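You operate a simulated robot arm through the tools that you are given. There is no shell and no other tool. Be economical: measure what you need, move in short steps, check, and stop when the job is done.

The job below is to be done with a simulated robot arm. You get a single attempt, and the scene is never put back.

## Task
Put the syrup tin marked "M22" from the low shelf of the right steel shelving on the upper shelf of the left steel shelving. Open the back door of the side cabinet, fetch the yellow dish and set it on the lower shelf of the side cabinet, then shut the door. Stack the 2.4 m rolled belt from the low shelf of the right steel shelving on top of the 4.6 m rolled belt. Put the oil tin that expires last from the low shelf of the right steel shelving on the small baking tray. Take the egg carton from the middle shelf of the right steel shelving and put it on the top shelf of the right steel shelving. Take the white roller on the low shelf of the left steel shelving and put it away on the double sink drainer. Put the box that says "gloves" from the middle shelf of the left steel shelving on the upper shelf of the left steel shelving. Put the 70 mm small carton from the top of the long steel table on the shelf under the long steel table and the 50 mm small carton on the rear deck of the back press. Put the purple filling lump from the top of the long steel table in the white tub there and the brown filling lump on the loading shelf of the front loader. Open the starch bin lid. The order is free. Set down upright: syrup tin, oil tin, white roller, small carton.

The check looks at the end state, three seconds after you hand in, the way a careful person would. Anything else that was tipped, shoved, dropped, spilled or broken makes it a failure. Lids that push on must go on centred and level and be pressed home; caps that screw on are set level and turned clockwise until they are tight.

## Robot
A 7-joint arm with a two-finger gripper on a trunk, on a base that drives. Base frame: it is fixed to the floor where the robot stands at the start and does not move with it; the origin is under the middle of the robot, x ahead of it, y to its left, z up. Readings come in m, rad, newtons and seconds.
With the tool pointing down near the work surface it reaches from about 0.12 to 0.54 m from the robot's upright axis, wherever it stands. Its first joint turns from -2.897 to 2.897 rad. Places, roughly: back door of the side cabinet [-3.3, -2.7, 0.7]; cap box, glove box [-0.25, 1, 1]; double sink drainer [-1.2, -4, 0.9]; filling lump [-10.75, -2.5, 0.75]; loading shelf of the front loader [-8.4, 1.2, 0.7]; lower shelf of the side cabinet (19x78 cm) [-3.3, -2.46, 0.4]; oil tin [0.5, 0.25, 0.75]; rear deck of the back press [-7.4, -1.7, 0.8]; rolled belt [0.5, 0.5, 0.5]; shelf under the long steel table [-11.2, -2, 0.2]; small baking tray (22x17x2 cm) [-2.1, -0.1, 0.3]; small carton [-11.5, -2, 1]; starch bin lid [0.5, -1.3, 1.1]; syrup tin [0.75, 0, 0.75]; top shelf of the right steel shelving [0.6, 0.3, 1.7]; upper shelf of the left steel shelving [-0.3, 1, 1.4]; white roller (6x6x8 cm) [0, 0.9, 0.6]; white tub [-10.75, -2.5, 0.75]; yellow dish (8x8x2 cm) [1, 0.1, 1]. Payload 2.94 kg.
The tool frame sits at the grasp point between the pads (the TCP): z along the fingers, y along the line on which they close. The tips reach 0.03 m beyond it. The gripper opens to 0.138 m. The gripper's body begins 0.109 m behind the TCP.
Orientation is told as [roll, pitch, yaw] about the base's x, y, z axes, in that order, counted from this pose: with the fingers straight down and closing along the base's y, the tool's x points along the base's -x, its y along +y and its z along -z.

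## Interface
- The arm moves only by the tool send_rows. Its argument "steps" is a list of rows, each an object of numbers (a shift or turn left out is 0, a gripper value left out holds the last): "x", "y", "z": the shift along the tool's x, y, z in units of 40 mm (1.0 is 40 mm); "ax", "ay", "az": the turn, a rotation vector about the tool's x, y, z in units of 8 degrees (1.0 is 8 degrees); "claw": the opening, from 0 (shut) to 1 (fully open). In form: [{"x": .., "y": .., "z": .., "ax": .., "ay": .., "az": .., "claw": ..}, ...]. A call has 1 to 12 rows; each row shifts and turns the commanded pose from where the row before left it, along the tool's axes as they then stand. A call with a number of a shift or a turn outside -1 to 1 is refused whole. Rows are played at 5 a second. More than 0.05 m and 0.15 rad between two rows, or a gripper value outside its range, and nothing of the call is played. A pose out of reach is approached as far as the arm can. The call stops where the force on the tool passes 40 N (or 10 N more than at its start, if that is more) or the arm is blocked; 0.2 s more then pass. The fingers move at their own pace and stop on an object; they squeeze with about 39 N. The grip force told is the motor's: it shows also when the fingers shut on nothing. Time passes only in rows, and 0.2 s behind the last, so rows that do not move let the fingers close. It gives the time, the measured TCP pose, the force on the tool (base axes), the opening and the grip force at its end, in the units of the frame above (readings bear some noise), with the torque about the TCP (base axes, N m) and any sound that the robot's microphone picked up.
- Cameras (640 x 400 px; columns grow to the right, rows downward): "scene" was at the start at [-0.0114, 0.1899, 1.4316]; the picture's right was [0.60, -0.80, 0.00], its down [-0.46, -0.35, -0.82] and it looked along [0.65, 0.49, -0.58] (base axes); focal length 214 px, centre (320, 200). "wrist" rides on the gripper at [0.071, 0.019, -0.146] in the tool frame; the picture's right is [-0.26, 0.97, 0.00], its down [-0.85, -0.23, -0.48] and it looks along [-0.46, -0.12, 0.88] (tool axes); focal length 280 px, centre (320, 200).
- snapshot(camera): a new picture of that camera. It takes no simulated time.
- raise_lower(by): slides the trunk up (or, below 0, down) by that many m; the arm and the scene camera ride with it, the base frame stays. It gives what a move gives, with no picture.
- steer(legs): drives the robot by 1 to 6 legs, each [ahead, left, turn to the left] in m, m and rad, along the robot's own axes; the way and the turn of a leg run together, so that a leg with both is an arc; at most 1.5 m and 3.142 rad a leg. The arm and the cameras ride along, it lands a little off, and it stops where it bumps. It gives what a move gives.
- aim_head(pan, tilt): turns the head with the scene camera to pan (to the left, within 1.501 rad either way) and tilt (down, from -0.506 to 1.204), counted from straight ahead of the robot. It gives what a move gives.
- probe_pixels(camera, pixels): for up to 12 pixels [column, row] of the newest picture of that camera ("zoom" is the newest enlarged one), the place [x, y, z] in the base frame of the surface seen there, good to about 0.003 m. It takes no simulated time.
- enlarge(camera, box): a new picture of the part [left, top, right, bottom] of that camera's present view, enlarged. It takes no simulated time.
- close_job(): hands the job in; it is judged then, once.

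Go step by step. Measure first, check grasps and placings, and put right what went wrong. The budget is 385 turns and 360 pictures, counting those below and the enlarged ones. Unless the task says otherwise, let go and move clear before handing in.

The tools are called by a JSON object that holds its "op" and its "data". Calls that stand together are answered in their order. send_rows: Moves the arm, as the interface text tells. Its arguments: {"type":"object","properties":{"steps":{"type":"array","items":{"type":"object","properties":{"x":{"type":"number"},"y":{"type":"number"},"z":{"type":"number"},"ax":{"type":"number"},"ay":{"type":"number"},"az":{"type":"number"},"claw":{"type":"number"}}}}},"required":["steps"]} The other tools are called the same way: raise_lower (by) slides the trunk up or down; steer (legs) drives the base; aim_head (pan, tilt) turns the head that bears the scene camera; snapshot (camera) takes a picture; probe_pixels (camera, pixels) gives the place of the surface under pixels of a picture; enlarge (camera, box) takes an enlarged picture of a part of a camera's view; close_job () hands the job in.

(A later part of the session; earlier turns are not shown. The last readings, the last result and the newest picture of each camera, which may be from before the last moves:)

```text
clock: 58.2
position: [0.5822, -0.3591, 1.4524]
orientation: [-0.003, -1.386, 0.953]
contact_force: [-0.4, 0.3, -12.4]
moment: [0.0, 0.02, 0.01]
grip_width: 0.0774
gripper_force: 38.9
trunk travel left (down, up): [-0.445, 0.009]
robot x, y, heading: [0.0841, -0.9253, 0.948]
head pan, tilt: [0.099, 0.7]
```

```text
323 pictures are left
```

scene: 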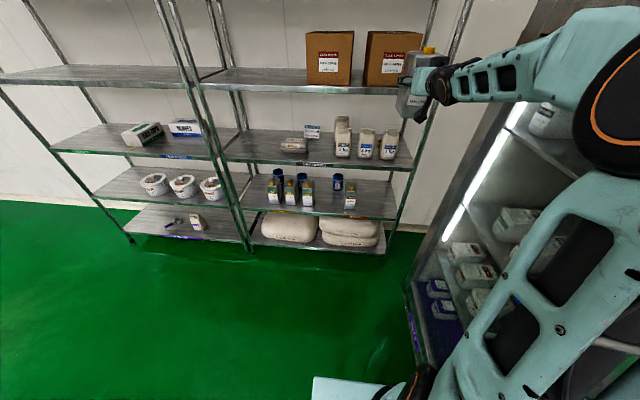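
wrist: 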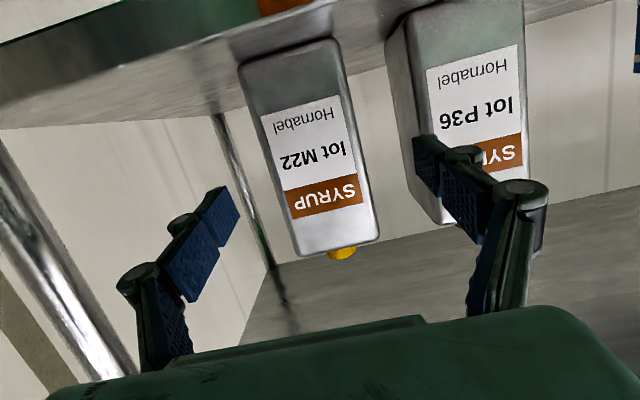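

{"op": "send_rows", "data": {"steps": [{"x": -0.984, "z": -0.18}]}}

{"op": "steer", "data": {"legs": [[0, 1.3, 0]]}}

{"op": "snapshot", "data": {"camera": "scene"}}

```text
clock: 58.6
position: [0.5794, -0.3596, 1.4931]
orientation: [-0.004, -1.385, 0.954]
contact_force: [0.3, -0.8, -13.3]
moment: [0.02, 0.01, 0.01]
grip_width: 0.0777
gripper_force: 38.5
trunk travel left (down, up): [-0.445, 0.009]
robot x, y, heading: [0.0848, -0.925, 0.952]
head pan, tilt: [0.099, 0.7]
```

```text
clock: 70.3
position: [-0.4909, 0.4081, 1.4948]
orientation: [-0.002, -1.388, 0.956]
contact_force: [0.6, 0.3, -11.9]
moment: [0.01, 0.01, 0.0]
grip_width: 0.0774
gripper_force: 39.1
trunk travel left (down, up): [-0.445, 0.009]
robot x, y, heading: [-0.9841, -0.1615, 0.951]
head pan, tilt: [0.099, 0.7]
```

```text
322 pictures are left
```

scene: 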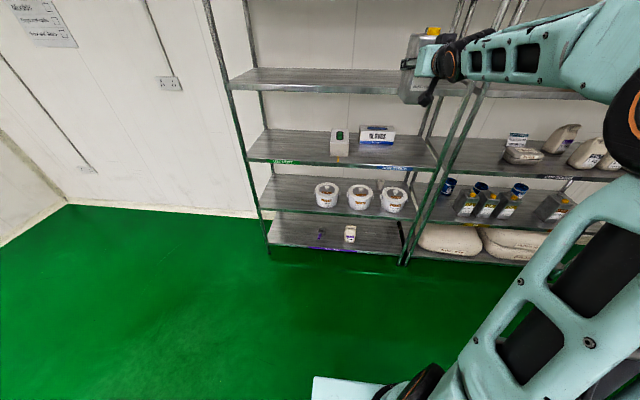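

TCP at u=-0.636, v=0.047, tin bottom ≈1.40 above shelf 1.36. I'll drive forward 0.43.

{"op": "steer", "data": {"legs": [[0.43, 0, 0]]}}

{"op": "aim_head", "data": {"pan": -0.2, "tilt": 0.2}}

{"op": "snapshot", "data": {"camera": "scene"}}

```text
clock: 73.0
position: [-0.253, 0.7595, 1.4938]
orientation: [-0.004, -1.387, 0.965]
contact_force: [0.4, 0.7, -12.6]
moment: [-0.01, -0.03, 0.03]
grip_width: 0.0776
gripper_force: 39.1
trunk travel left (down, up): [-0.445, 0.009]
robot x, y, heading: [-0.7412, 0.186, 0.963]
head pan, tilt: [0.099, 0.7]
```

```text
clock: 73.9
position: [-0.2522, 0.7579, 1.4944]
orientation: [-0.004, -1.385, 0.964]
contact_force: [-0.4, -0.3, -12.9]
moment: [0.01, -0.03, -0.04]
grip_width: 0.0776
gripper_force: 38.9
trunk travel left (down, up): [-0.445, 0.009]
robot x, y, heading: [-0.7425, 0.186, 0.96]
head pan, tilt: [-0.201, 0.201]
```

```text
321 pictures are left
```

scene: 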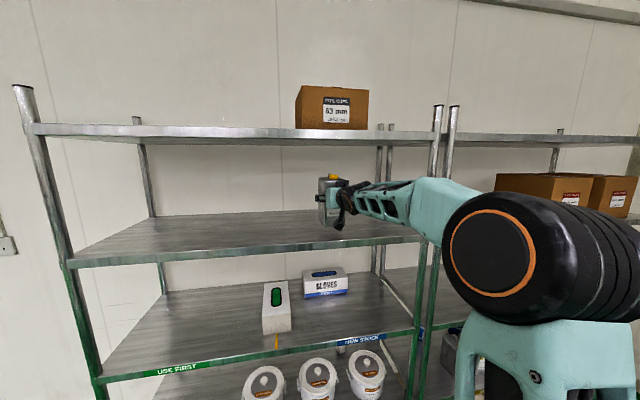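

Tin is over the upper shelf. Lowering by 34 mm then releasing.

{"op": "send_rows", "data": {"steps": [{"x": 0.4, "z": 0.073}, {"x": 0.34, "z": 0.062}, {"x": 0.1, "z": 0.018}, {"x": 0.08, "z": 0.015}]}}

{"op": "enlarge", "data": {"camera": "scene", "box": [280, 150, 400, 260]}}

```text
clock: 74.9
position: [-0.2519, 0.7577, 1.455]
orientation: [0.004, -1.387, 0.962]
contact_force: [-0.3, -0.8, -13.4]
moment: [0.02, -0.03, 0.01]
grip_width: 0.0776
gripper_force: 39.1
trunk travel left (down, up): [-0.445, 0.009]
robot x, y, heading: [-0.7427, 0.1843, 0.959]
head pan, tilt: [-0.201, 0.201]
```

```text
3.64 times, centred on (340, 205) of scene
```

zoom: 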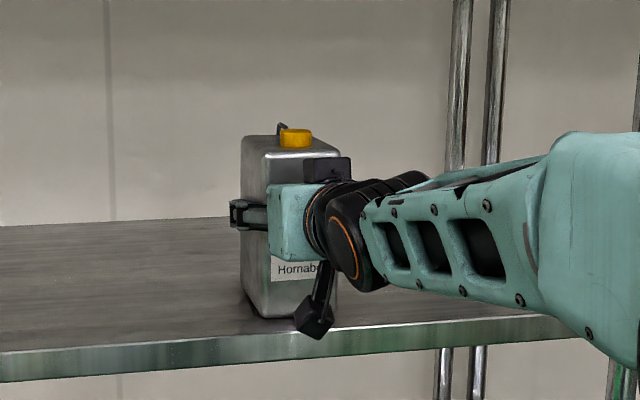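

No contact yet; I'll check shelf height and step lower.

{"op": "probe_pixels", "data": {"camera": "zoom", "pixels": [[180, 300], [265, 312], [300, 140]]}}

{"op": "send_rows", "data": {"steps": [{"x": 0.05, "z": 0.009}, {"x": 0.05, "z": 0.009}]}}

```text
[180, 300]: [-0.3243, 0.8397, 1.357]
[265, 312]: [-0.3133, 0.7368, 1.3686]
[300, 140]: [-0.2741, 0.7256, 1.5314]
```

```text
clock: 75.5
position: [-0.2524, 0.7581, 1.4545]
orientation: [-0.012, -1.392, 0.976]
contact_force: [1.3, 3.4, -3.0]
moment: [-0.22, -0.04, 0.02]
grip_width: 0.0776
gripper_force: 38.9
trunk travel left (down, up): [-0.445, 0.009]
robot x, y, heading: [-0.7433, 0.1861, 0.961]
head pan, tilt: [-0.201, 0.201]
```

Shelf now bears most of the weight. Releasing and backing out.

{"op": "send_rows", "data": {"steps": [{"x": 0.02}, {"claw": 0.8}, {"claw": 0.8}, {"claw": 0.8}, {"claw": 0.8}]}}

{"op": "steer", "data": {"legs": [[-0.4, 0, 0]]}}

{"op": "snapshot", "data": {"camera": "scene"}}

{"op": "enlarge", "data": {"camera": "scene", "box": [230, 160, 430, 360]}}

```text
clock: 76.7
position: [-0.2532, 0.7557, 1.4519]
orientation: [-0.005, -1.386, 0.968]
contact_force: [-0.4, 0.3, 1.0]
moment: [0.0, -0.01, 0.0]
grip_width: 0.1104
gripper_force: 0.1
trunk travel left (down, up): [-0.445, 0.009]
robot x, y, heading: [-0.7422, 0.1875, 0.956]
head pan, tilt: [-0.201, 0.201]
```

```text
clock: 79.2
position: [-0.4838, 0.4246, 1.453]
orientation: [-0.005, -1.388, 0.963]
contact_force: [-0.4, -0.1, 0.4]
moment: [-0.02, -0.01, -0.02]
grip_width: 0.1102
gripper_force: 0.0
trunk travel left (down, up): [-0.445, 0.009]
robot x, y, heading: [-0.9752, -0.1425, 0.963]
head pan, tilt: [-0.201, 0.201]
```

```text
319 pictures are left
```

scene: 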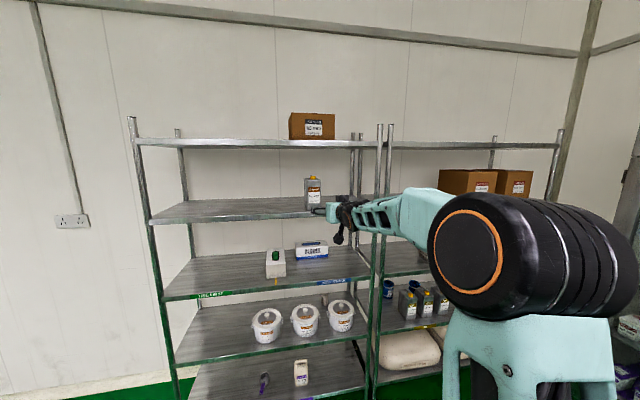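

```text
2.00 times, centred on (330, 260) of scene
```

zoom: 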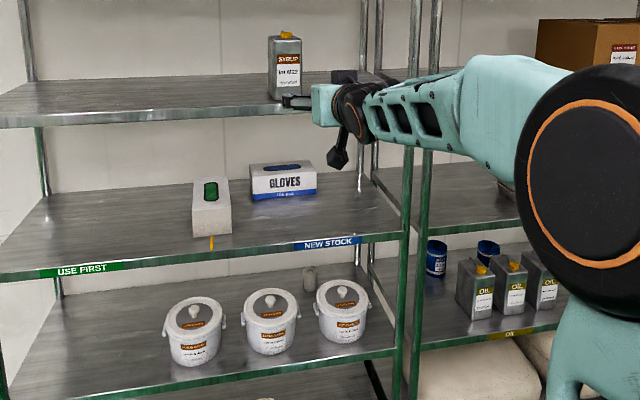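

Tin stands well on the upper shelf. The white roller is behind the tubs at zoom (310,280). Measure gloves box, roller, tubs.

{"op": "enlarge", "data": {"camera": "scene", "box": [250, 220, 370, 350]}}

{"op": "probe_pixels", "data": {"camera": "zoom", "pixels": [[250, 110], [345, 103], [255, 138], [345, 140], [240, 80], [325, 78], [150, 130], [330, 245], [330, 228], [370, 262], [380, 260], [430, 275]]}}

```text
3.08 times, centred on (310, 285) of scene
```

zoom: 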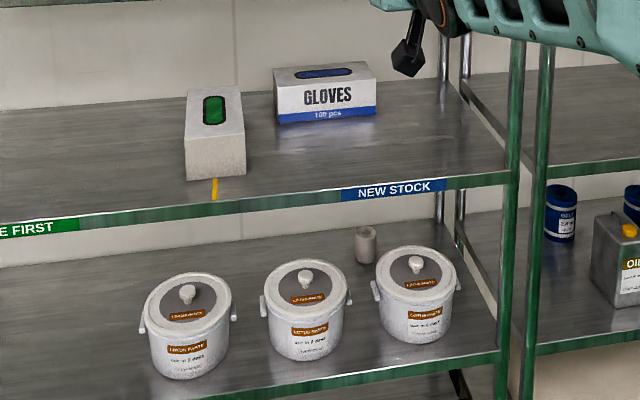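

```text
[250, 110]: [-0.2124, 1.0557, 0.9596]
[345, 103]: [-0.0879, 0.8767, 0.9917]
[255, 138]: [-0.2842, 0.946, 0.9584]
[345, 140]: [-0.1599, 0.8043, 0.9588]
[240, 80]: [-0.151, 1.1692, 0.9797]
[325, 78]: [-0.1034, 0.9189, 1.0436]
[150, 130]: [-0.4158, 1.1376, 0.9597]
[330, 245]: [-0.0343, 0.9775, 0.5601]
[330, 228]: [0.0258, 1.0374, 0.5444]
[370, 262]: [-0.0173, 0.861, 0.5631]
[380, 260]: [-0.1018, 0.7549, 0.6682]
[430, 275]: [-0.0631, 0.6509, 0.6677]
```

{"op": "probe_pixels", "data": {"camera": "zoom", "pixels": [[282, 118], [374, 112], [282, 92], [372, 84], [278, 73], [360, 65], [320, 75], [365, 232], [366, 250], [375, 257], [345, 290], [380, 280]]}}

```text
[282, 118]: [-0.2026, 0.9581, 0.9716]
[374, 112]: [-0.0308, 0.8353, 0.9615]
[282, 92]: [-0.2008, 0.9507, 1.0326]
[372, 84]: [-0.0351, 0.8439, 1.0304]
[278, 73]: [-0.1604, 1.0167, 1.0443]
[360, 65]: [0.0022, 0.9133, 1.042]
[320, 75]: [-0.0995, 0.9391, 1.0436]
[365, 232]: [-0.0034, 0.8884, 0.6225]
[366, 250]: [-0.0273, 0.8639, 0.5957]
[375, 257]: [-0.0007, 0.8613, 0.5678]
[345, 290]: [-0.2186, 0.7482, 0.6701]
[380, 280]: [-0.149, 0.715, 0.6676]
```

Gloves box: u −0.725…−0.505, v 0.66…~0.75, z 0.958–1.044; too wide, so I'll grip its depth with the tool pointing down-left. First retract, lower and turn the tool down.

{"op": "steer", "data": {"legs": [[-0.15, 0, 0]]}}

{"op": "send_rows", "data": {"steps": [{"x": 0.908, "z": -0.241}, {"x": 0.908, "z": -0.241}, {"x": 0.908, "z": -0.241}, {"x": 0.908, "z": -0.241}, {"x": 0.908, "z": -0.241}, {"x": 0.908, "z": -0.241}, {"x": 0.908, "z": -0.241}, {"x": 0.908, "z": -0.241}, {"x": 0.908, "z": -0.241}, {"x": 0.908, "z": -0.241}]}}

{"op": "send_rows", "data": {"steps": [{"ay": 1}, {"ay": 1}, {"ay": 1}, {"ay": 1}, {"ay": 1}, {"ay": 1}, {"ay": 1}, {"ay": 1}, {"ay": 1}, {"ay": 0.9, "claw": 1}]}}

{"op": "snapshot", "data": {"camera": "scene"}}

```text
clock: 80.5
position: [-0.5409, 0.3425, 1.4533]
orientation: [-0.017, -1.389, 0.977]
contact_force: [0.4, -0.1, -0.1]
moment: [0.0, -0.03, -0.03]
grip_width: 0.1102
gripper_force: 0.0
trunk travel left (down, up): [-0.445, 0.009]
robot x, y, heading: [-1.0341, -0.2296, 0.957]
head pan, tilt: [-0.201, 0.201]
stopped in leg 1: the robot was blocked; the commanded pose is now the measured one
```

```text
clock: 82.7
position: [-0.6331, 0.2107, 1.1131]
orientation: [-0.016, -1.391, 0.978]
contact_force: [1.3, -0.7, -0.4]
moment: [-0.03, -0.01, -0.02]
grip_width: 0.1102
gripper_force: 0.0
trunk travel left (down, up): [-0.445, 0.009]
robot x, y, heading: [-1.0367, -0.2304, 0.962]
head pan, tilt: [-0.201, 0.201]
```

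```text
clock: 84.8
position: [-0.6339, 0.2101, 1.1133]
orientation: [-0.003, -0.006, 0.959]
contact_force: [-0.3, 0.6, 0.6]
moment: [-0.03, -0.01, 0.0]
grip_width: 0.138
gripper_force: 0.1
trunk travel left (down, up): [-0.445, 0.009]
robot x, y, heading: [-1.0335, -0.2278, 0.959]
head pan, tilt: [-0.201, 0.201]
```

```text
316 pictures are left
```

scene: 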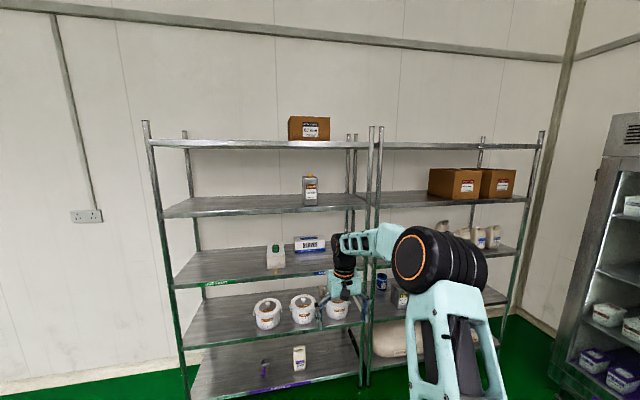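

The base was blocked while reversing; I'll look around for what it touched.

{"op": "aim_head", "data": {"pan": 1.5, "tilt": 0.8}}

{"op": "snapshot", "data": {"camera": "scene"}}

{"op": "aim_head", "data": {"pan": -1.5, "tilt": 0.8}}

{"op": "snapshot", "data": {"camera": "scene"}}

```text
clock: 86.6
position: [-0.6324, 0.2098, 1.1144]
orientation: [-0.002, -0.009, 0.961]
contact_force: [0.4, -0.4, 0.4]
moment: [-0.04, 0.02, -0.04]
grip_width: 0.1381
gripper_force: 0.1
trunk travel left (down, up): [-0.445, 0.009]
robot x, y, heading: [-1.0355, -0.2303, 0.962]
head pan, tilt: [1.499, 0.799]
```

```text
315 pictures are left
```

scene: 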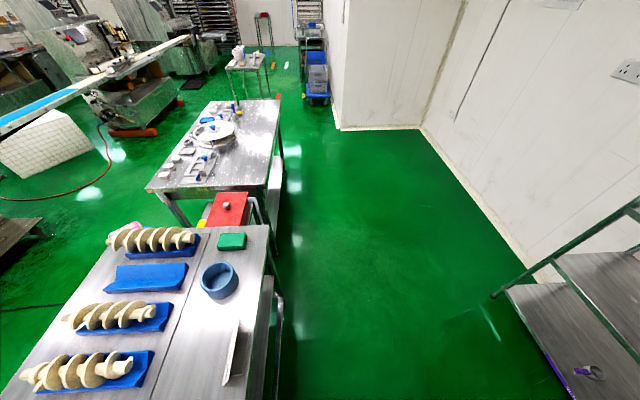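

```text
clock: 89.2
position: [-0.6326, 0.2103, 1.1147]
orientation: [-0.003, -0.009, 0.96]
contact_force: [-0.1, 0.0, 0.6]
moment: [-0.02, -0.01, 0.04]
grip_width: 0.1379
gripper_force: 0.1
trunk travel left (down, up): [-0.445, 0.009]
robot x, y, heading: [-1.0322, -0.2295, 0.958]
head pan, tilt: [-1.499, 0.799]
```

```text
314 pictures are left
```

scene: 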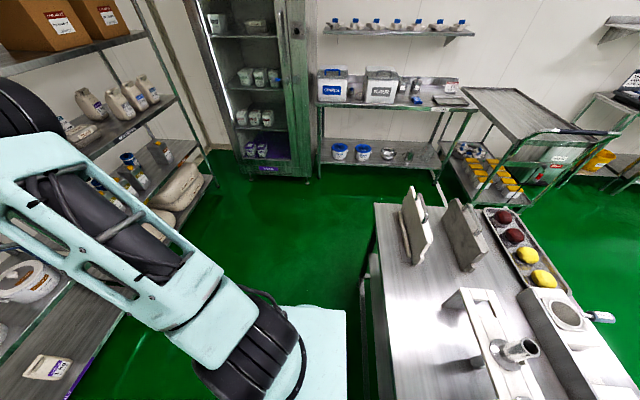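

It touched the steel table behind (at v≈−1.05); nothing displaced. Now I'll yaw the tool 90° so the fingers close along depth.

{"op": "send_rows", "data": {"steps": [{"az": 0.9375}, {"az": 0.9375}, {"az": 0.9375}, {"az": 0.9375}, {"az": 0.9375}, {"az": 0.9375}, {"az": 0.9375}, {"az": 0.9375}, {"az": 0.9375}, {"az": 0.9375}, {"az": 0.9375}, {"az": 0.9375}]}}

{"op": "aim_head", "data": {"pan": -0.1, "tilt": 0.4}}

{"op": "snapshot", "data": {"camera": "scene"}}

```text
clock: 91.8
position: [-0.6326, 0.2111, 1.1137]
orientation: [0.009, -0.004, -0.614]
contact_force: [0.6, -0.7, -0.6]
moment: [0.0, -0.02, 0.04]
grip_width: 0.1379
gripper_force: 0.1
trunk travel left (down, up): [-0.445, 0.009]
robot x, y, heading: [-1.0329, -0.2274, 0.962]
head pan, tilt: [-1.499, 0.799]
```

```text
clock: 93.3
position: [-0.6322, 0.2094, 1.1144]
orientation: [0.009, -0.004, -0.61]
contact_force: [0.3, 0.4, 0.2]
moment: [-0.01, 0.03, -0.01]
grip_width: 0.1381
gripper_force: 0.1
trunk travel left (down, up): [-0.445, 0.009]
robot x, y, heading: [-1.0332, -0.2271, 0.955]
head pan, tilt: [-0.099, 0.4]
```

```text
313 pictures are left
```

scene: 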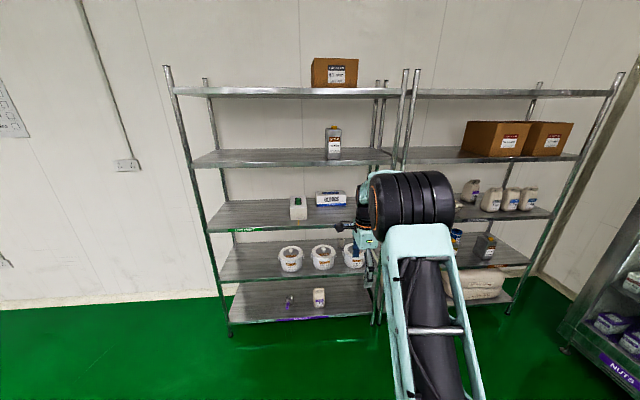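

{"op": "send_rows", "data": {"steps": [{"ay": 0.9375}, {"ay": 0.9375}, {"ay": 0.9375}, {"ay": 0.9375}, {"ay": 0.9375}, {"ay": 0.9375}]}}

{"op": "snapshot", "data": {"camera": "scene"}}

{"op": "snapshot", "data": {"camera": "wrist"}}

```text
clock: 94.7
position: [-0.6333, 0.2092, 1.1145]
orientation: [0.013, 0.787, -0.603]
contact_force: [-0.1, -0.1, 0.4]
moment: [0.01, 0.01, 0.03]
grip_width: 0.1379
gripper_force: 0.0
trunk travel left (down, up): [-0.445, 0.009]
robot x, y, heading: [-1.0333, -0.2258, 0.957]
head pan, tilt: [-0.099, 0.4]
```

```text
312 pictures are left
```

scene: 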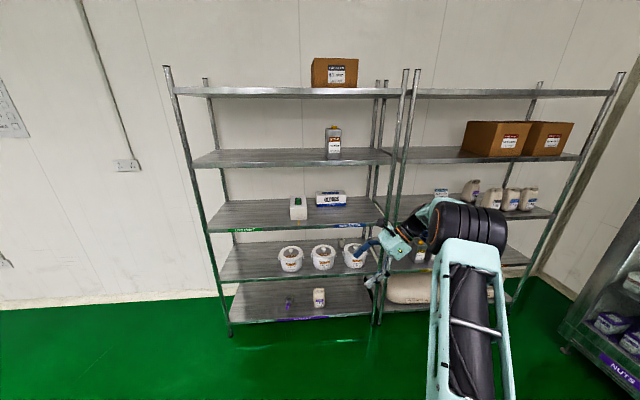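

```text
311 pictures are left
```

wrist: 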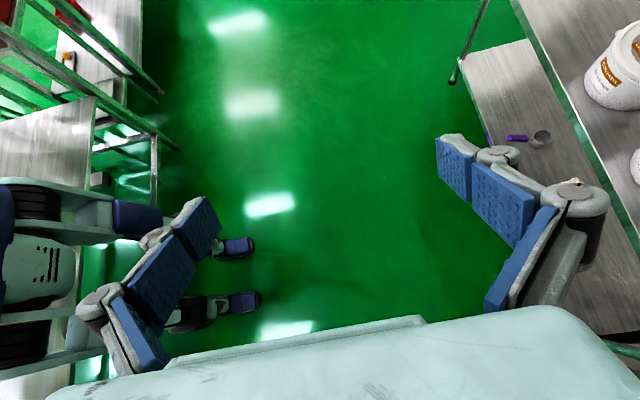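

{"op": "probe_pixels", "data": {"camera": "scene", "pixels": [[370, 242], [398, 248], [425, 220], [445, 212], [480, 225], [470, 300], [330, 200], [385, 250]]}}

{"op": "enlarge", "data": {"camera": "scene", "box": [340, 170, 520, 320]}}

```text
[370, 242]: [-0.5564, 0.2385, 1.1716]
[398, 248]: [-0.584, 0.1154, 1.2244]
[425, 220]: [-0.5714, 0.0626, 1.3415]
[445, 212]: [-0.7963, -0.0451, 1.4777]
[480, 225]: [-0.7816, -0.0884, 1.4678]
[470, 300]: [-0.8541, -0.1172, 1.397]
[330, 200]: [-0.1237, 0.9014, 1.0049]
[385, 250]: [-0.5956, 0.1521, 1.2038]
```

```text
2.67 times, centred on (430, 245) of scene
```

zoom: 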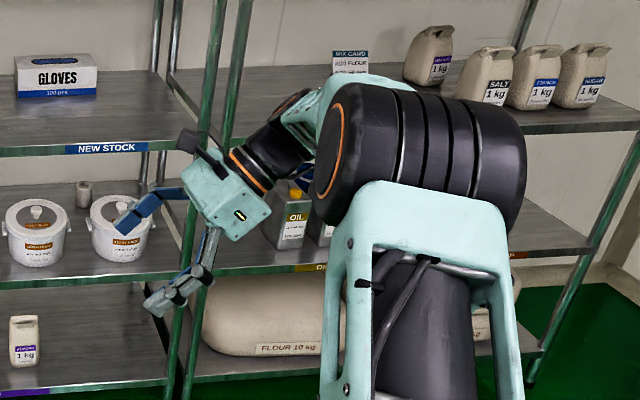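

{"op": "send_rows", "data": {"steps": [{"y": 0.6, "x": -0.55, "z": 0.55}, {"y": 0.6, "x": -0.55, "z": 0.55}, {"y": 0.6, "x": -0.55, "z": 0.55}]}}

{"op": "enlarge", "data": {"camera": "scene", "box": [340, 170, 520, 320]}}

{"op": "probe_pixels", "data": {"camera": "zoom", "pixels": [[290, 150], [300, 130], [330, 110], [360, 90], [420, 95], [450, 200], [345, 170], [400, 200]]}}

```text
clock: 95.5
position: [-0.5914, 0.2686, 1.0215]
orientation: [0.01, 0.783, -0.602]
contact_force: [-0.9, -0.2, 0.4]
moment: [0.04, 0.0, 0.01]
grip_width: 0.138
gripper_force: 0.1
trunk travel left (down, up): [-0.445, 0.009]
robot x, y, heading: [-1.0314, -0.2307, 0.958]
head pan, tilt: [-0.099, 0.4]
```

```text
2.67 times, centred on (430, 245) of scene
```

zoom: 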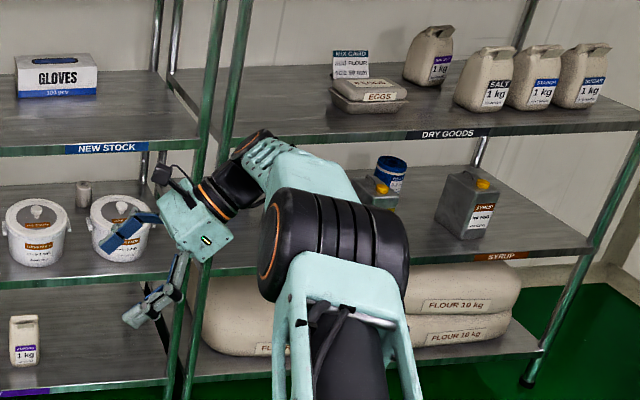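

```text
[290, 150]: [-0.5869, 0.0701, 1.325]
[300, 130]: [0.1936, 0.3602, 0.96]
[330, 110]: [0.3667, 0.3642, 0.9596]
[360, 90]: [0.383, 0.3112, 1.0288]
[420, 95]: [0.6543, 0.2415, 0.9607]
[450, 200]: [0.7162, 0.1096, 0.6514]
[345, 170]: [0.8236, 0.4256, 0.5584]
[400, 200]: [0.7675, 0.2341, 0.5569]
```

Forearm is too high for the bay (shelf above at ~1.32), so I'll lower the trunk 0.15 while raising the arm the same, tilting 10° more, then look.

{"op": "raise_lower", "data": {"by": -0.15}}

{"op": "send_rows", "data": {"steps": [{"x": 0.663, "z": -0.663, "y": 0.25}, {"x": 0.663, "z": -0.663, "y": 0.25}, {"x": 0.663, "z": -0.663, "y": 0.25}, {"x": 0.663, "z": -0.663, "y": 0.25}, {"x": 0.663, "z": -0.663}, {"x": 0.663, "z": -0.663}, {"ay": 0.625}, {"ay": 0.625}]}}

{"op": "enlarge", "data": {"camera": "scene", "box": [300, 120, 500, 280]}}

```text
clock: 97.3
position: [-0.5925, 0.2685, 0.8715]
orientation: [0.012, 0.782, -0.602]
contact_force: [-0.2, -1.1, -0.4]
moment: [-0.02, 0.03, -0.01]
grip_width: 0.1379
gripper_force: 0.1
trunk travel left (down, up): [-0.295, 0.159]
robot x, y, heading: [-1.0342, -0.2281, 0.957]
head pan, tilt: [-0.099, 0.4]
```

```text
clock: 99.1
position: [-0.5987, 0.2758, 1.09]
orientation: [0.012, 0.957, -0.602]
contact_force: [0.0, -0.1, -0.5]
moment: [-0.02, -0.01, 0.02]
grip_width: 0.1379
gripper_force: 0.0
out of reach, approached as far as the arm can: row 3, 4, 5, 6
trunk travel left (down, up): [-0.295, 0.159]
robot x, y, heading: [-1.0324, -0.2261, 0.954]
head pan, tilt: [-0.099, 0.4]
```

```text
2.50 times, centred on (400, 200) of scene
```

zoom: 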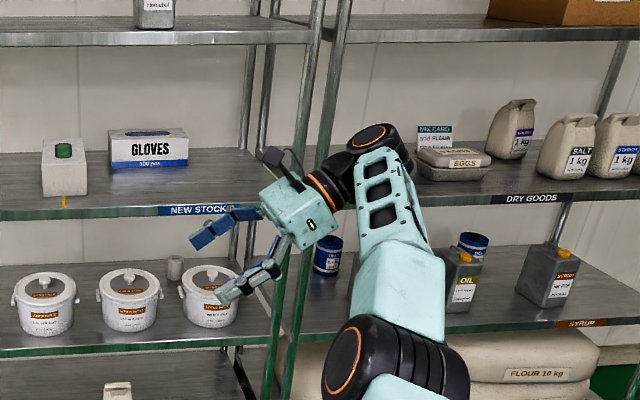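

Reach maxes at 0.66 m. I need the base's front extent to know how close I can drive; look down.

{"op": "aim_head", "data": {"pan": 0.6, "tilt": 1.2}}

{"op": "snapshot", "data": {"camera": "scene"}}

```text
clock: 100.2
position: [-0.5997, 0.276, 1.0902]
orientation: [0.013, 0.953, -0.6]
contact_force: [0.6, -0.8, 0.9]
moment: [0.04, 0.03, 0.01]
grip_width: 0.1381
gripper_force: 0.1
trunk travel left (down, up): [-0.295, 0.159]
robot x, y, heading: [-1.0311, -0.226, 0.958]
head pan, tilt: [0.6, 1.201]
```

```text
307 pictures are left
```

scene: 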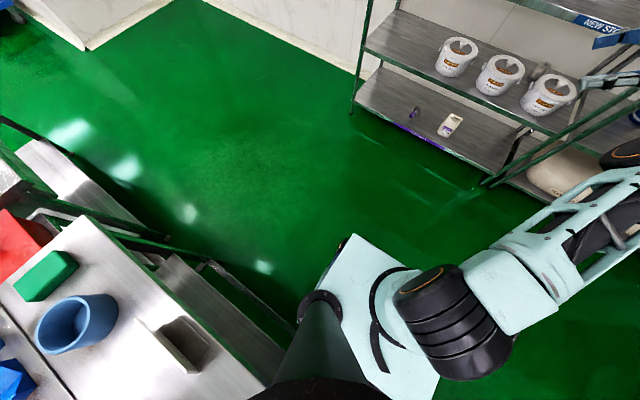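

{"op": "probe_pixels", "data": {"camera": "scene", "pixels": [[355, 240], [410, 270], [345, 245], [330, 285], [430, 390], [200, 300], [100, 235], [250, 370], [265, 320], [280, 330], [60, 270], [190, 345]]}}

```text
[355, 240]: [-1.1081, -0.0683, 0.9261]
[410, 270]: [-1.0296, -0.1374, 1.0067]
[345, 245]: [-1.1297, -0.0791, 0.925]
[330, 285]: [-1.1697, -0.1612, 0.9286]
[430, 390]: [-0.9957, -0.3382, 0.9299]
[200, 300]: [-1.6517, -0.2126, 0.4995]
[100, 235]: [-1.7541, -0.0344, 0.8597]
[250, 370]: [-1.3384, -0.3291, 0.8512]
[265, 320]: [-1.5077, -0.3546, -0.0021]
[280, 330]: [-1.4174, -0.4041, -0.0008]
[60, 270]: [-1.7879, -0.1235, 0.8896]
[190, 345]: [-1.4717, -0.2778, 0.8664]
```

{"op": "snapshot", "data": {"camera": "wrist"}}

{"op": "probe_pixels", "data": {"camera": "wrist", "pixels": [[235, 245], [205, 305], [150, 215], [100, 210], [20, 200], [80, 280], [260, 243], [120, 320]]}}

```text
306 pictures are left
```

wrist: 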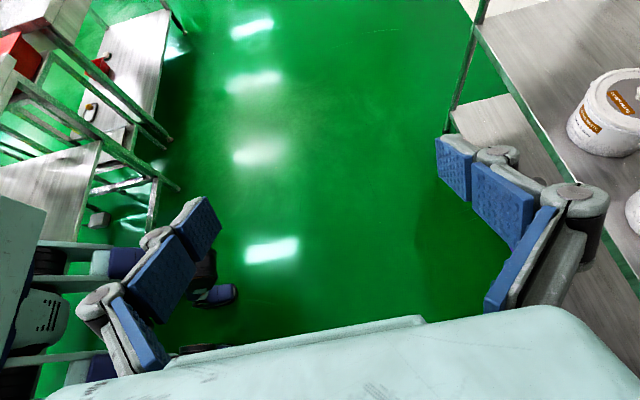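

```text
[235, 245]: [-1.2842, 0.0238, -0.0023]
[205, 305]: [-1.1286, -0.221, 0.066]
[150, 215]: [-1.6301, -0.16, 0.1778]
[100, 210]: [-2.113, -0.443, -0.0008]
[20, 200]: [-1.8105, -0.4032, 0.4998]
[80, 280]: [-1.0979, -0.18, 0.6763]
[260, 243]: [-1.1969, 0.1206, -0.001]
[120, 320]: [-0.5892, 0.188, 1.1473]
```

{"op": "probe_pixels", "data": {"camera": "wrist", "pixels": [[230, 293], [218, 300], [210, 260], [120, 262], [100, 258], [60, 280], [45, 300], [90, 370], [190, 350]]}}

```text
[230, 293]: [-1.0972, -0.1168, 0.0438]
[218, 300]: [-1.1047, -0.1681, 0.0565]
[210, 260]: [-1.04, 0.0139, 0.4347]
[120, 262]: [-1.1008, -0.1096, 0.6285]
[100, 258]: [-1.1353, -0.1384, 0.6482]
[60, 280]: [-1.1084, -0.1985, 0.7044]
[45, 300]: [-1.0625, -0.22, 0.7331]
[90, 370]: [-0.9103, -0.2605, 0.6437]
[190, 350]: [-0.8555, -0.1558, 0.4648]
```

Base front is about 0.2 m ahead of the axis, so standing 0.345 m from the shelf is fine. I'll drive in 0.55 first and check clearances.

{"op": "steer", "data": {"legs": [[0.55, 0, 0]]}}

{"op": "aim_head", "data": {"pan": -0.2, "tilt": 0.4}}

{"op": "snapshot", "data": {"camera": "scene"}}

{"op": "snapshot", "data": {"camera": "wrist"}}

```text
clock: 103.4
position: [-0.2786, 0.7219, 1.0896]
orientation: [0.015, 0.955, -0.606]
contact_force: [0.3, 0.3, -0.8]
moment: [0.0, -0.01, -0.01]
grip_width: 0.1377
gripper_force: 0.0
trunk travel left (down, up): [-0.295, 0.159]
robot x, y, heading: [-0.7196, 0.2228, 0.955]
head pan, tilt: [0.6, 1.201]
```

```text
clock: 104.5
position: [-0.2784, 0.7213, 1.0905]
orientation: [0.014, 0.957, -0.605]
contact_force: [0.8, 0.7, 0.5]
moment: [-0.03, 0.0, 0.0]
grip_width: 0.1381
gripper_force: 0.0
trunk travel left (down, up): [-0.295, 0.159]
robot x, y, heading: [-0.7154, 0.2251, 0.955]
head pan, tilt: [-0.201, 0.4]
```

```text
305 pictures are left
```

scene: 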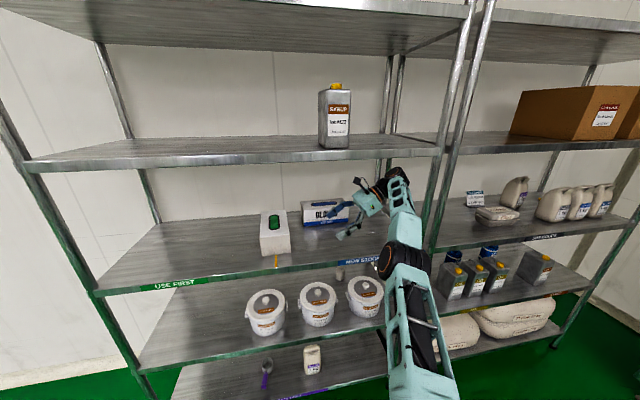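

```text
304 pictures are left
```

wrist: 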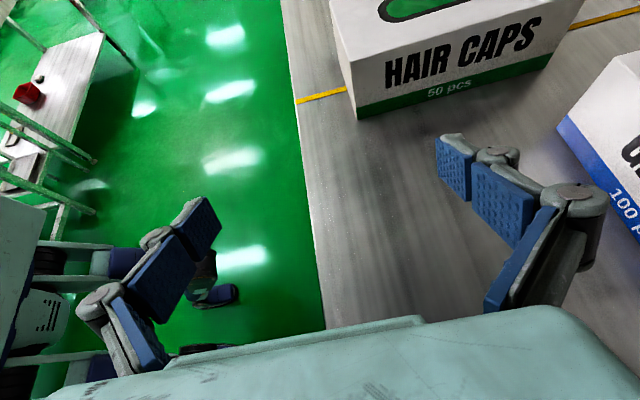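

{"op": "enlarge", "data": {"camera": "scene", "box": [250, 150, 410, 270]}}

```text
3.33 times, centred on (330, 210) of scene
```

zoom: 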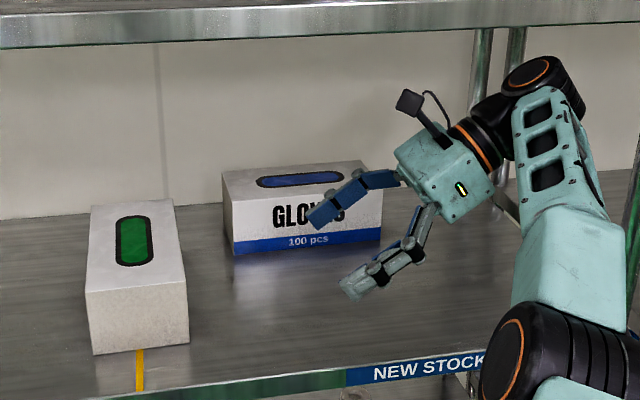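

{"op": "probe_pixels", "data": {"camera": "zoom", "pixels": [[235, 252], [379, 235], [226, 175], [362, 164], [232, 194], [360, 167], [175, 205], [190, 300], [400, 45], [545, 70], [525, 95], [300, 170]]}}

```text
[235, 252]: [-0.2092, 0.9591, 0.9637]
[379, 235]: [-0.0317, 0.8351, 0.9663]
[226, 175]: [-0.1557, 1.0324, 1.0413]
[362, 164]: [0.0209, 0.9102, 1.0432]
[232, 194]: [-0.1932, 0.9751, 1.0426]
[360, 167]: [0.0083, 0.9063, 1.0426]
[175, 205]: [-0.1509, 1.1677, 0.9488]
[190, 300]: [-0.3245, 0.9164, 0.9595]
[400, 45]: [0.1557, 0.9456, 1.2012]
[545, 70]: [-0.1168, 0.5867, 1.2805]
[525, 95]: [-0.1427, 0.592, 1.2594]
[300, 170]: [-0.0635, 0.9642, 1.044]
```

{"op": "probe_pixels", "data": {"camera": "zoom", "pixels": [[200, 40], [200, 15], [400, 33], [540, 60], [560, 62]]}}

```text
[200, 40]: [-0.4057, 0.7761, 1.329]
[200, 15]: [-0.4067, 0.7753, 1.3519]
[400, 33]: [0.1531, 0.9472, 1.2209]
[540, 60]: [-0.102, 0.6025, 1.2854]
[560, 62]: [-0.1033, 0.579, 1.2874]
```

Clearance under the shelf lip (1.322) is ~3 cm above the wrist top (1.29). Driving 0.28 further.

{"op": "steer", "data": {"legs": [[0.282, 0, 0]]}}

{"op": "enlarge", "data": {"camera": "scene", "box": [230, 100, 430, 300]}}

{"op": "snapshot", "data": {"camera": "wrist"}}

```text
clock: 106.5
position: [-0.1144, 0.9539, 1.0919]
orientation: [0.014, 0.957, -0.606]
contact_force: [0.7, 0.1, -0.3]
moment: [0.01, -0.03, -0.01]
grip_width: 0.1381
gripper_force: 0.1
trunk travel left (down, up): [-0.295, 0.159]
robot x, y, heading: [-0.5527, 0.4524, 0.951]
head pan, tilt: [-0.201, 0.4]
```

```text
2.00 times, centred on (330, 200) of scene
```

zoom: 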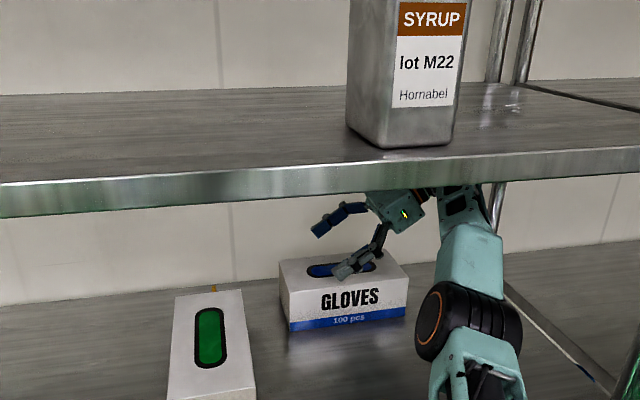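

```text
301 pictures are left
```

wrist: 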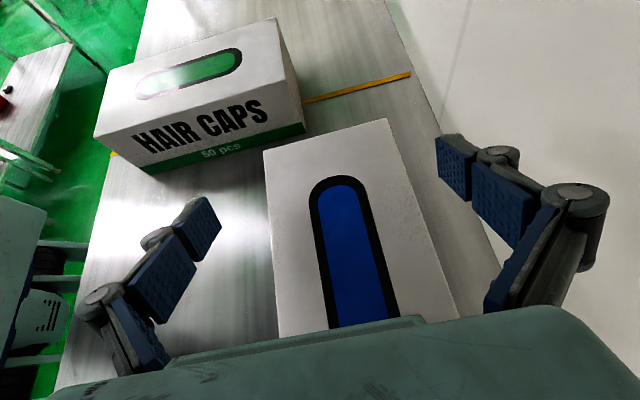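

Fingers straddle the box in depth (box ~265–460 px between pads). Descend 75 mm and grip.

{"op": "send_rows", "data": {"steps": [{"x": -0.51, "z": 0.36}, {"x": -0.51, "z": 0.36}, {"x": -0.51, "z": 0.36}, {"claw": 0}, {"claw": 0}, {"claw": 0}, {"claw": 0}]}}

{"op": "snapshot", "data": {"camera": "wrist"}}

```text
clock: 108.1
position: [-0.1074, 0.962, 1.023]
orientation: [0.014, 0.956, -0.604]
contact_force: [0.0, -1.0, 4.4]
moment: [-0.39, 0.13, 0.09]
grip_width: 0.1095
gripper_force: 39.5
out of reach, approached as far as the arm can: row 1, 2, 3
trunk travel left (down, up): [-0.295, 0.159]
robot x, y, heading: [-0.5533, 0.4535, 0.955]
head pan, tilt: [-0.201, 0.4]
```

```text
300 pictures are left
```

wrist: 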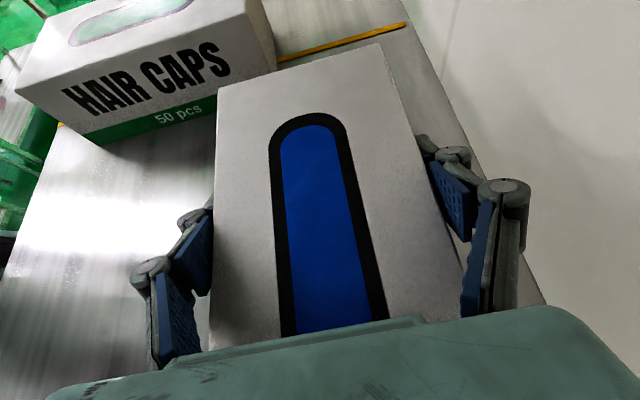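

Gripped (0.11 m). Lift 40 mm and reverse out.

{"op": "raise_lower", "data": {"by": 0.04}}

{"op": "steer", "data": {"legs": [[-0.62, 0, 0]]}}

{"op": "snapshot", "data": {"camera": "scene"}}

{"op": "snapshot", "data": {"camera": "wrist"}}

```text
clock: 108.9
position: [-0.1058, 0.9614, 1.0618]
orientation: [0.011, 0.958, -0.608]
contact_force: [0.5, 0.1, -3.8]
moment: [0.04, 0.08, -0.01]
grip_width: 0.1093
gripper_force: 39.0
trunk travel left (down, up): [-0.335, 0.119]
robot x, y, heading: [-0.5515, 0.4528, 0.953]
head pan, tilt: [-0.201, 0.4]
```

```text
clock: 112.4
position: [-0.4728, 0.4467, 1.0617]
orientation: [0.011, 0.957, -0.604]
contact_force: [-0.1, 0.2, -4.9]
moment: [0.06, 0.08, 0.01]
grip_width: 0.1093
gripper_force: 38.7
trunk travel left (down, up): [-0.335, 0.119]
robot x, y, heading: [-0.9171, -0.0646, 0.954]
head pan, tilt: [-0.201, 0.4]
```

```text
299 pictures are left
```

scene: 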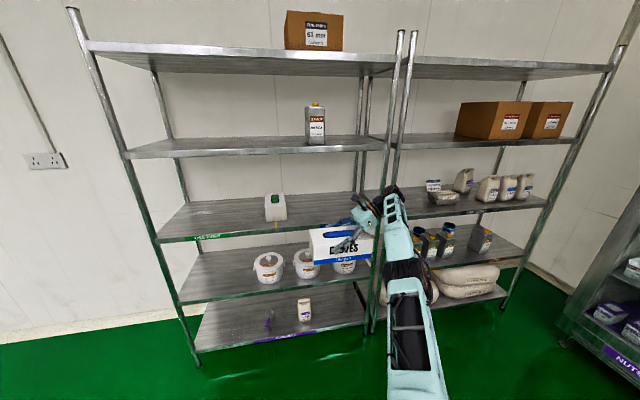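

```text
298 pictures are left
```

wrist: 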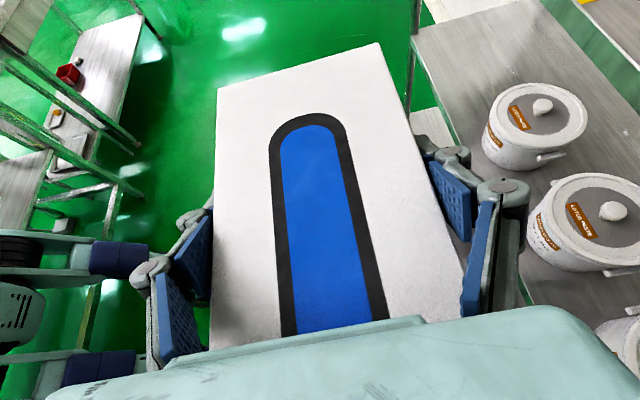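

Box is level in the grip. Raise arm 0.28 m with retraction, trunk to top, and shift left 0.33.

{"op": "send_rows", "data": {"steps": [{"x": 0.7, "z": -0.49, "y": -0.47}, {"x": 0.7, "z": -0.49, "y": -0.47}, {"x": 0.7, "z": -0.49, "y": -0.47}, {"x": 0.7, "z": -0.49, "y": -0.47}, {"x": 0.7, "z": -0.49, "y": -0.47}, {"x": 0.7, "z": -0.49, "y": -0.47}, {"x": 0.7, "z": -0.49, "y": -0.47}, {"x": 0.7, "z": -0.49, "y": -0.47}]}}

{"op": "raise_lower", "data": {"by": 0.118}}

{"op": "steer", "data": {"legs": [[0, 0.33, 0]]}}

{"op": "snapshot", "data": {"camera": "scene"}}

```text
clock: 114.2
position: [-0.5489, 0.3284, 1.3382]
orientation: [0.009, 0.956, -0.606]
contact_force: [-0.3, 0.2, -4.8]
moment: [0.07, 0.11, -0.01]
grip_width: 0.1094
gripper_force: 39.0
out of reach, approached as far as the arm can: row 1
trunk travel left (down, up): [-0.335, 0.119]
robot x, y, heading: [-0.914, -0.0637, 0.956]
head pan, tilt: [-0.201, 0.4]
```

```text
clock: 115.7
position: [-0.55, 0.3318, 1.4554]
orientation: [0.009, 0.956, -0.603]
contact_force: [-0.3, -0.4, -4.8]
moment: [0.1, 0.11, 0.01]
grip_width: 0.1095
gripper_force: 39.0
trunk travel left (down, up): [-0.453, 0.001]
robot x, y, heading: [-0.912, -0.0652, 0.956]
head pan, tilt: [-0.201, 0.4]
```

```text
clock: 119.2
position: [-0.8268, 0.5255, 1.4552]
orientation: [0.012, 0.955, -0.604]
contact_force: [0.0, -0.1, -4.5]
moment: [0.06, 0.07, 0.01]
grip_width: 0.1094
gripper_force: 39.2
trunk travel left (down, up): [-0.453, 0.001]
robot x, y, heading: [-1.1939, 0.1324, 0.956]
head pan, tilt: [-0.201, 0.4]
```

```text
297 pictures are left
```

scene: 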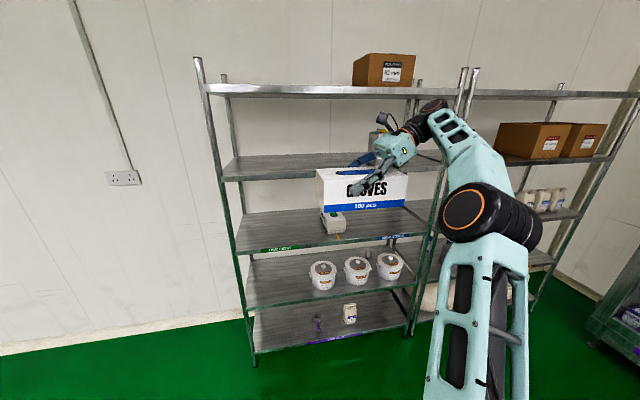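

{"op": "probe_pixels", "data": {"camera": "scene", "pixels": [[228, 173], [240, 165], [300, 168], [378, 140]]}}

{"op": "steer", "data": {"legs": [[0.545, 0, 0]]}}

{"op": "aim_head", "data": {"pan": -0.2, "tilt": 0.1}}

{"op": "snapshot", "data": {"camera": "scene"}}

```text
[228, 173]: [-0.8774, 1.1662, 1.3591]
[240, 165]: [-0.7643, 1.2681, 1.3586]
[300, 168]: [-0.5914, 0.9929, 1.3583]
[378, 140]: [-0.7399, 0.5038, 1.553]
```

```text
clock: 122.4
position: [-0.5054, 0.9794, 1.455]
orientation: [0.01, 0.956, -0.604]
contact_force: [0.3, 0.3, -4.0]
moment: [0.06, 0.12, 0.03]
grip_width: 0.1094
gripper_force: 39.4
trunk travel left (down, up): [-0.453, 0.001]
robot x, y, heading: [-0.8728, 0.5889, 0.956]
head pan, tilt: [-0.201, 0.4]
```

```text
clock: 123.2
position: [-0.5048, 0.9793, 1.4559]
orientation: [0.011, 0.956, -0.605]
contact_force: [0.6, -0.2, -5.0]
moment: [0.08, 0.06, 0.02]
grip_width: 0.109
gripper_force: 39.0
trunk travel left (down, up): [-0.453, 0.001]
robot x, y, heading: [-0.8702, 0.5838, 0.955]
head pan, tilt: [-0.201, 0.099]
```

```text
296 pictures are left
```

scene: 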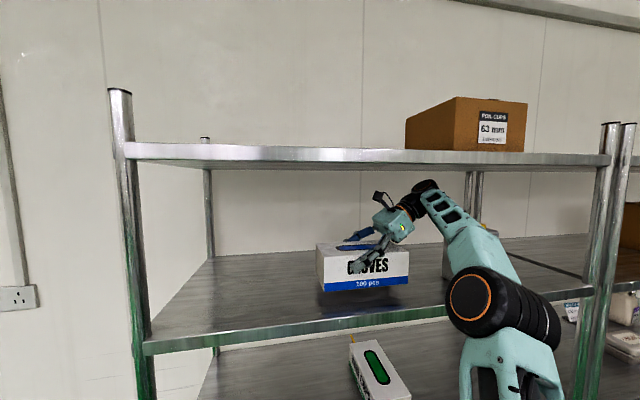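

Over the shelf. Lower to contact.

{"op": "send_rows", "data": {"steps": [{"x": -0.35, "z": 0.245}, {"x": -0.25, "z": 0.175}, {"x": -0.06, "z": 0.04}, {"x": -0.04, "z": 0.03}, {"x": -0.03, "z": 0.02}]}}

{"op": "enlarge", "data": {"camera": "scene", "box": [280, 160, 460, 320]}}

```text
clock: 124.4
position: [-0.5047, 0.9791, 1.4218]
orientation: [0.021, 0.959, -0.596]
contact_force: [6.2, 3.2, 22.1]
moment: [-0.47, 0.57, -0.51]
grip_width: 0.1096
gripper_force: 39.5
trunk travel left (down, up): [-0.453, 0.001]
robot x, y, heading: [-0.871, 0.5835, 0.955]
head pan, tilt: [-0.201, 0.099]
```

```text
2.50 times, centred on (370, 240) of scene
```

zoom: 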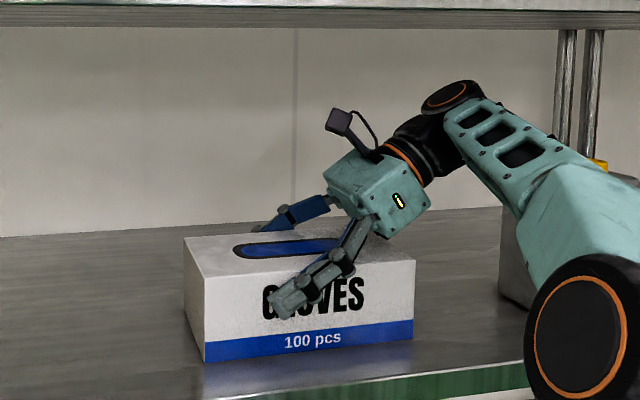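

Contact made; ease 2 mm, release, lift straight up, and reverse.

{"op": "send_rows", "data": {"steps": [{"x": 0.04, "z": -0.03}, {"claw": 0.95}, {"claw": 1}, {"claw": 1}, {"x": 0.6, "z": -0.42}, {"x": 0.7, "z": -0.49}, {"x": 0.7, "z": -0.49}, {"x": 0.3, "z": -0.21}]}}

{"op": "steer", "data": {"legs": [[-0.55, 0, 0]]}}

{"op": "snapshot", "data": {"camera": "scene"}}

```text
clock: 126.2
position: [-0.5062, 0.9781, 1.4632]
orientation: [0.014, 0.957, -0.604]
contact_force: [-0.7, -0.1, 0.2]
moment: [0.06, -0.03, 0.0]
grip_width: 0.138
gripper_force: 0.0
out of reach, approached as far as the arm can: row 6, 7, 8
trunk travel left (down, up): [-0.453, 0.001]
robot x, y, heading: [-0.8713, 0.5828, 0.96]
head pan, tilt: [-0.201, 0.099]
```

```text
clock: 129.4
position: [-0.8244, 0.5275, 1.4632]
orientation: [0.014, 0.957, -0.601]
contact_force: [-0.5, -0.2, 0.2]
moment: [-0.01, 0.0, -0.02]
grip_width: 0.1379
gripper_force: 0.1
trunk travel left (down, up): [-0.453, 0.001]
robot x, y, heading: [-1.1867, 0.1358, 0.958]
head pan, tilt: [-0.201, 0.099]
```

```text
294 pictures are left
```

scene: 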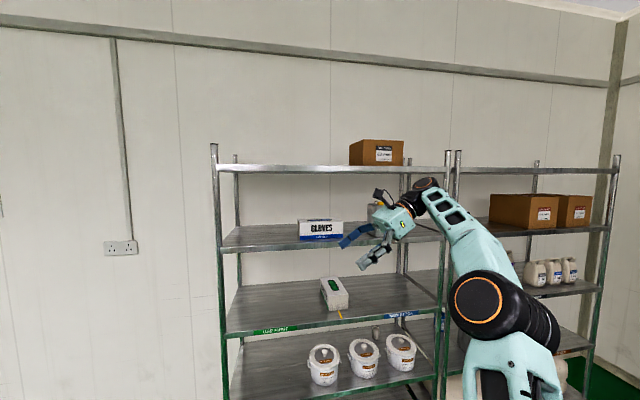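

The lift was cut short by reach; check the box wasn't dragged, and the HAIR CAPS box too.

{"op": "enlarge", "data": {"camera": "scene", "box": [270, 190, 400, 320]}}

{"op": "probe_pixels", "data": {"camera": "zoom", "pixels": [[130, 110], [240, 110], [130, 80], [320, 140], [310, 90], [410, 300]]}}

```text
3.08 times, centred on (335, 255) of scene
```

zoom: 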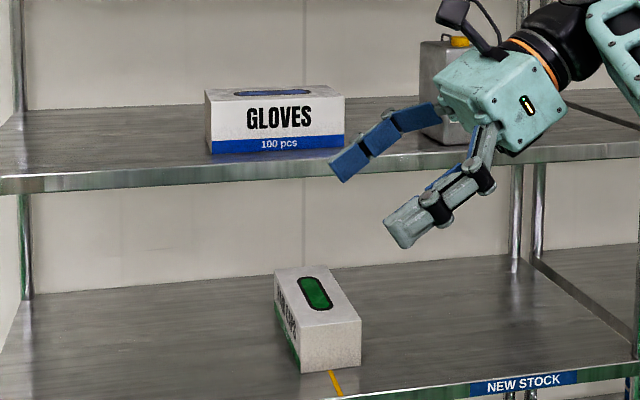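

```text
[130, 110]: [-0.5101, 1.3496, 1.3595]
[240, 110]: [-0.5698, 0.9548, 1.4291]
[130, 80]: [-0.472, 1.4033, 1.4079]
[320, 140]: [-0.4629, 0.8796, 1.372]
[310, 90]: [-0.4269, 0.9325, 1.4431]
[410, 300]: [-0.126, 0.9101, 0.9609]
```

Both boxes fine. For the roller behind the tubs, I'll enter the low shelf left of the tubs with the tool vertical. Lower trunk and turn tool to vertical.

{"op": "raise_lower", "data": {"by": -0.445}}

{"op": "send_rows", "data": {"steps": [{"ay": -0.857}, {"ay": -0.857}, {"ay": -0.857}, {"ay": -0.857}, {"ay": -0.857}, {"ay": -0.857}, {"ay": -0.857}, {"ay": -0.857}]}}

{"op": "send_rows", "data": {"steps": [{"z": 0.95}, {"z": 0.95}, {"z": 0.95}, {"z": 0.95}, {"z": 0.95}, {"z": 0.95}, {"z": 0.95}, {"z": 0.95}, {"z": 0.95}]}}

{"op": "aim_head", "data": {"pan": 0.1, "tilt": 0.5}}

{"op": "snapshot", "data": {"camera": "scene"}}

```text
refused: -0.445 is not a number from -0.4 to 0.4
```

```text
clock: 131.2
position: [-0.8371, 0.4897, 1.479]
orientation: [0.024, 0.782, -0.607]
contact_force: [1.0, 0.3, -1.0]
moment: [-0.07, 0.06, 0.11]
grip_width: 0.1378
gripper_force: 0.0
out of reach, approached as far as the arm can: row 1, 2, 3, 4, 5, 6, 7, 8
trunk travel left (down, up): [-0.453, 0.001]
robot x, y, heading: [-1.1897, 0.1337, 0.959]
head pan, tilt: [-0.201, 0.099]
```

```text
clock: 133.2
position: [-1.0297, 0.632, 1.2395]
orientation: [0.031, 0.779, -0.607]
contact_force: [-0.2, 0.7, 0.6]
moment: [-0.02, 0.05, -0.02]
grip_width: 0.1377
gripper_force: 0.1
trunk travel left (down, up): [-0.453, 0.001]
robot x, y, heading: [-1.1854, 0.1312, 0.959]
head pan, tilt: [-0.201, 0.099]
```

```text
clock: 134.1
position: [-1.0295, 0.6316, 1.2395]
orientation: [0.031, 0.781, -0.605]
contact_force: [-1.0, 1.0, -1.0]
moment: [0.01, 0.0, 0.0]
grip_width: 0.1379
gripper_force: 0.0
trunk travel left (down, up): [-0.453, 0.001]
robot x, y, heading: [-1.1858, 0.1359, 0.957]
head pan, tilt: [0.099, 0.499]
```

```text
292 pictures are left
```

scene: 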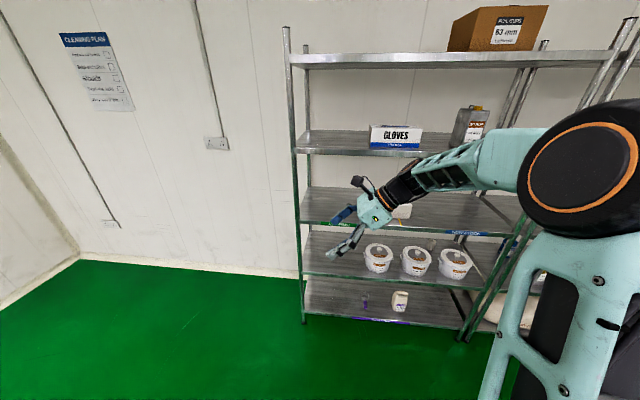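

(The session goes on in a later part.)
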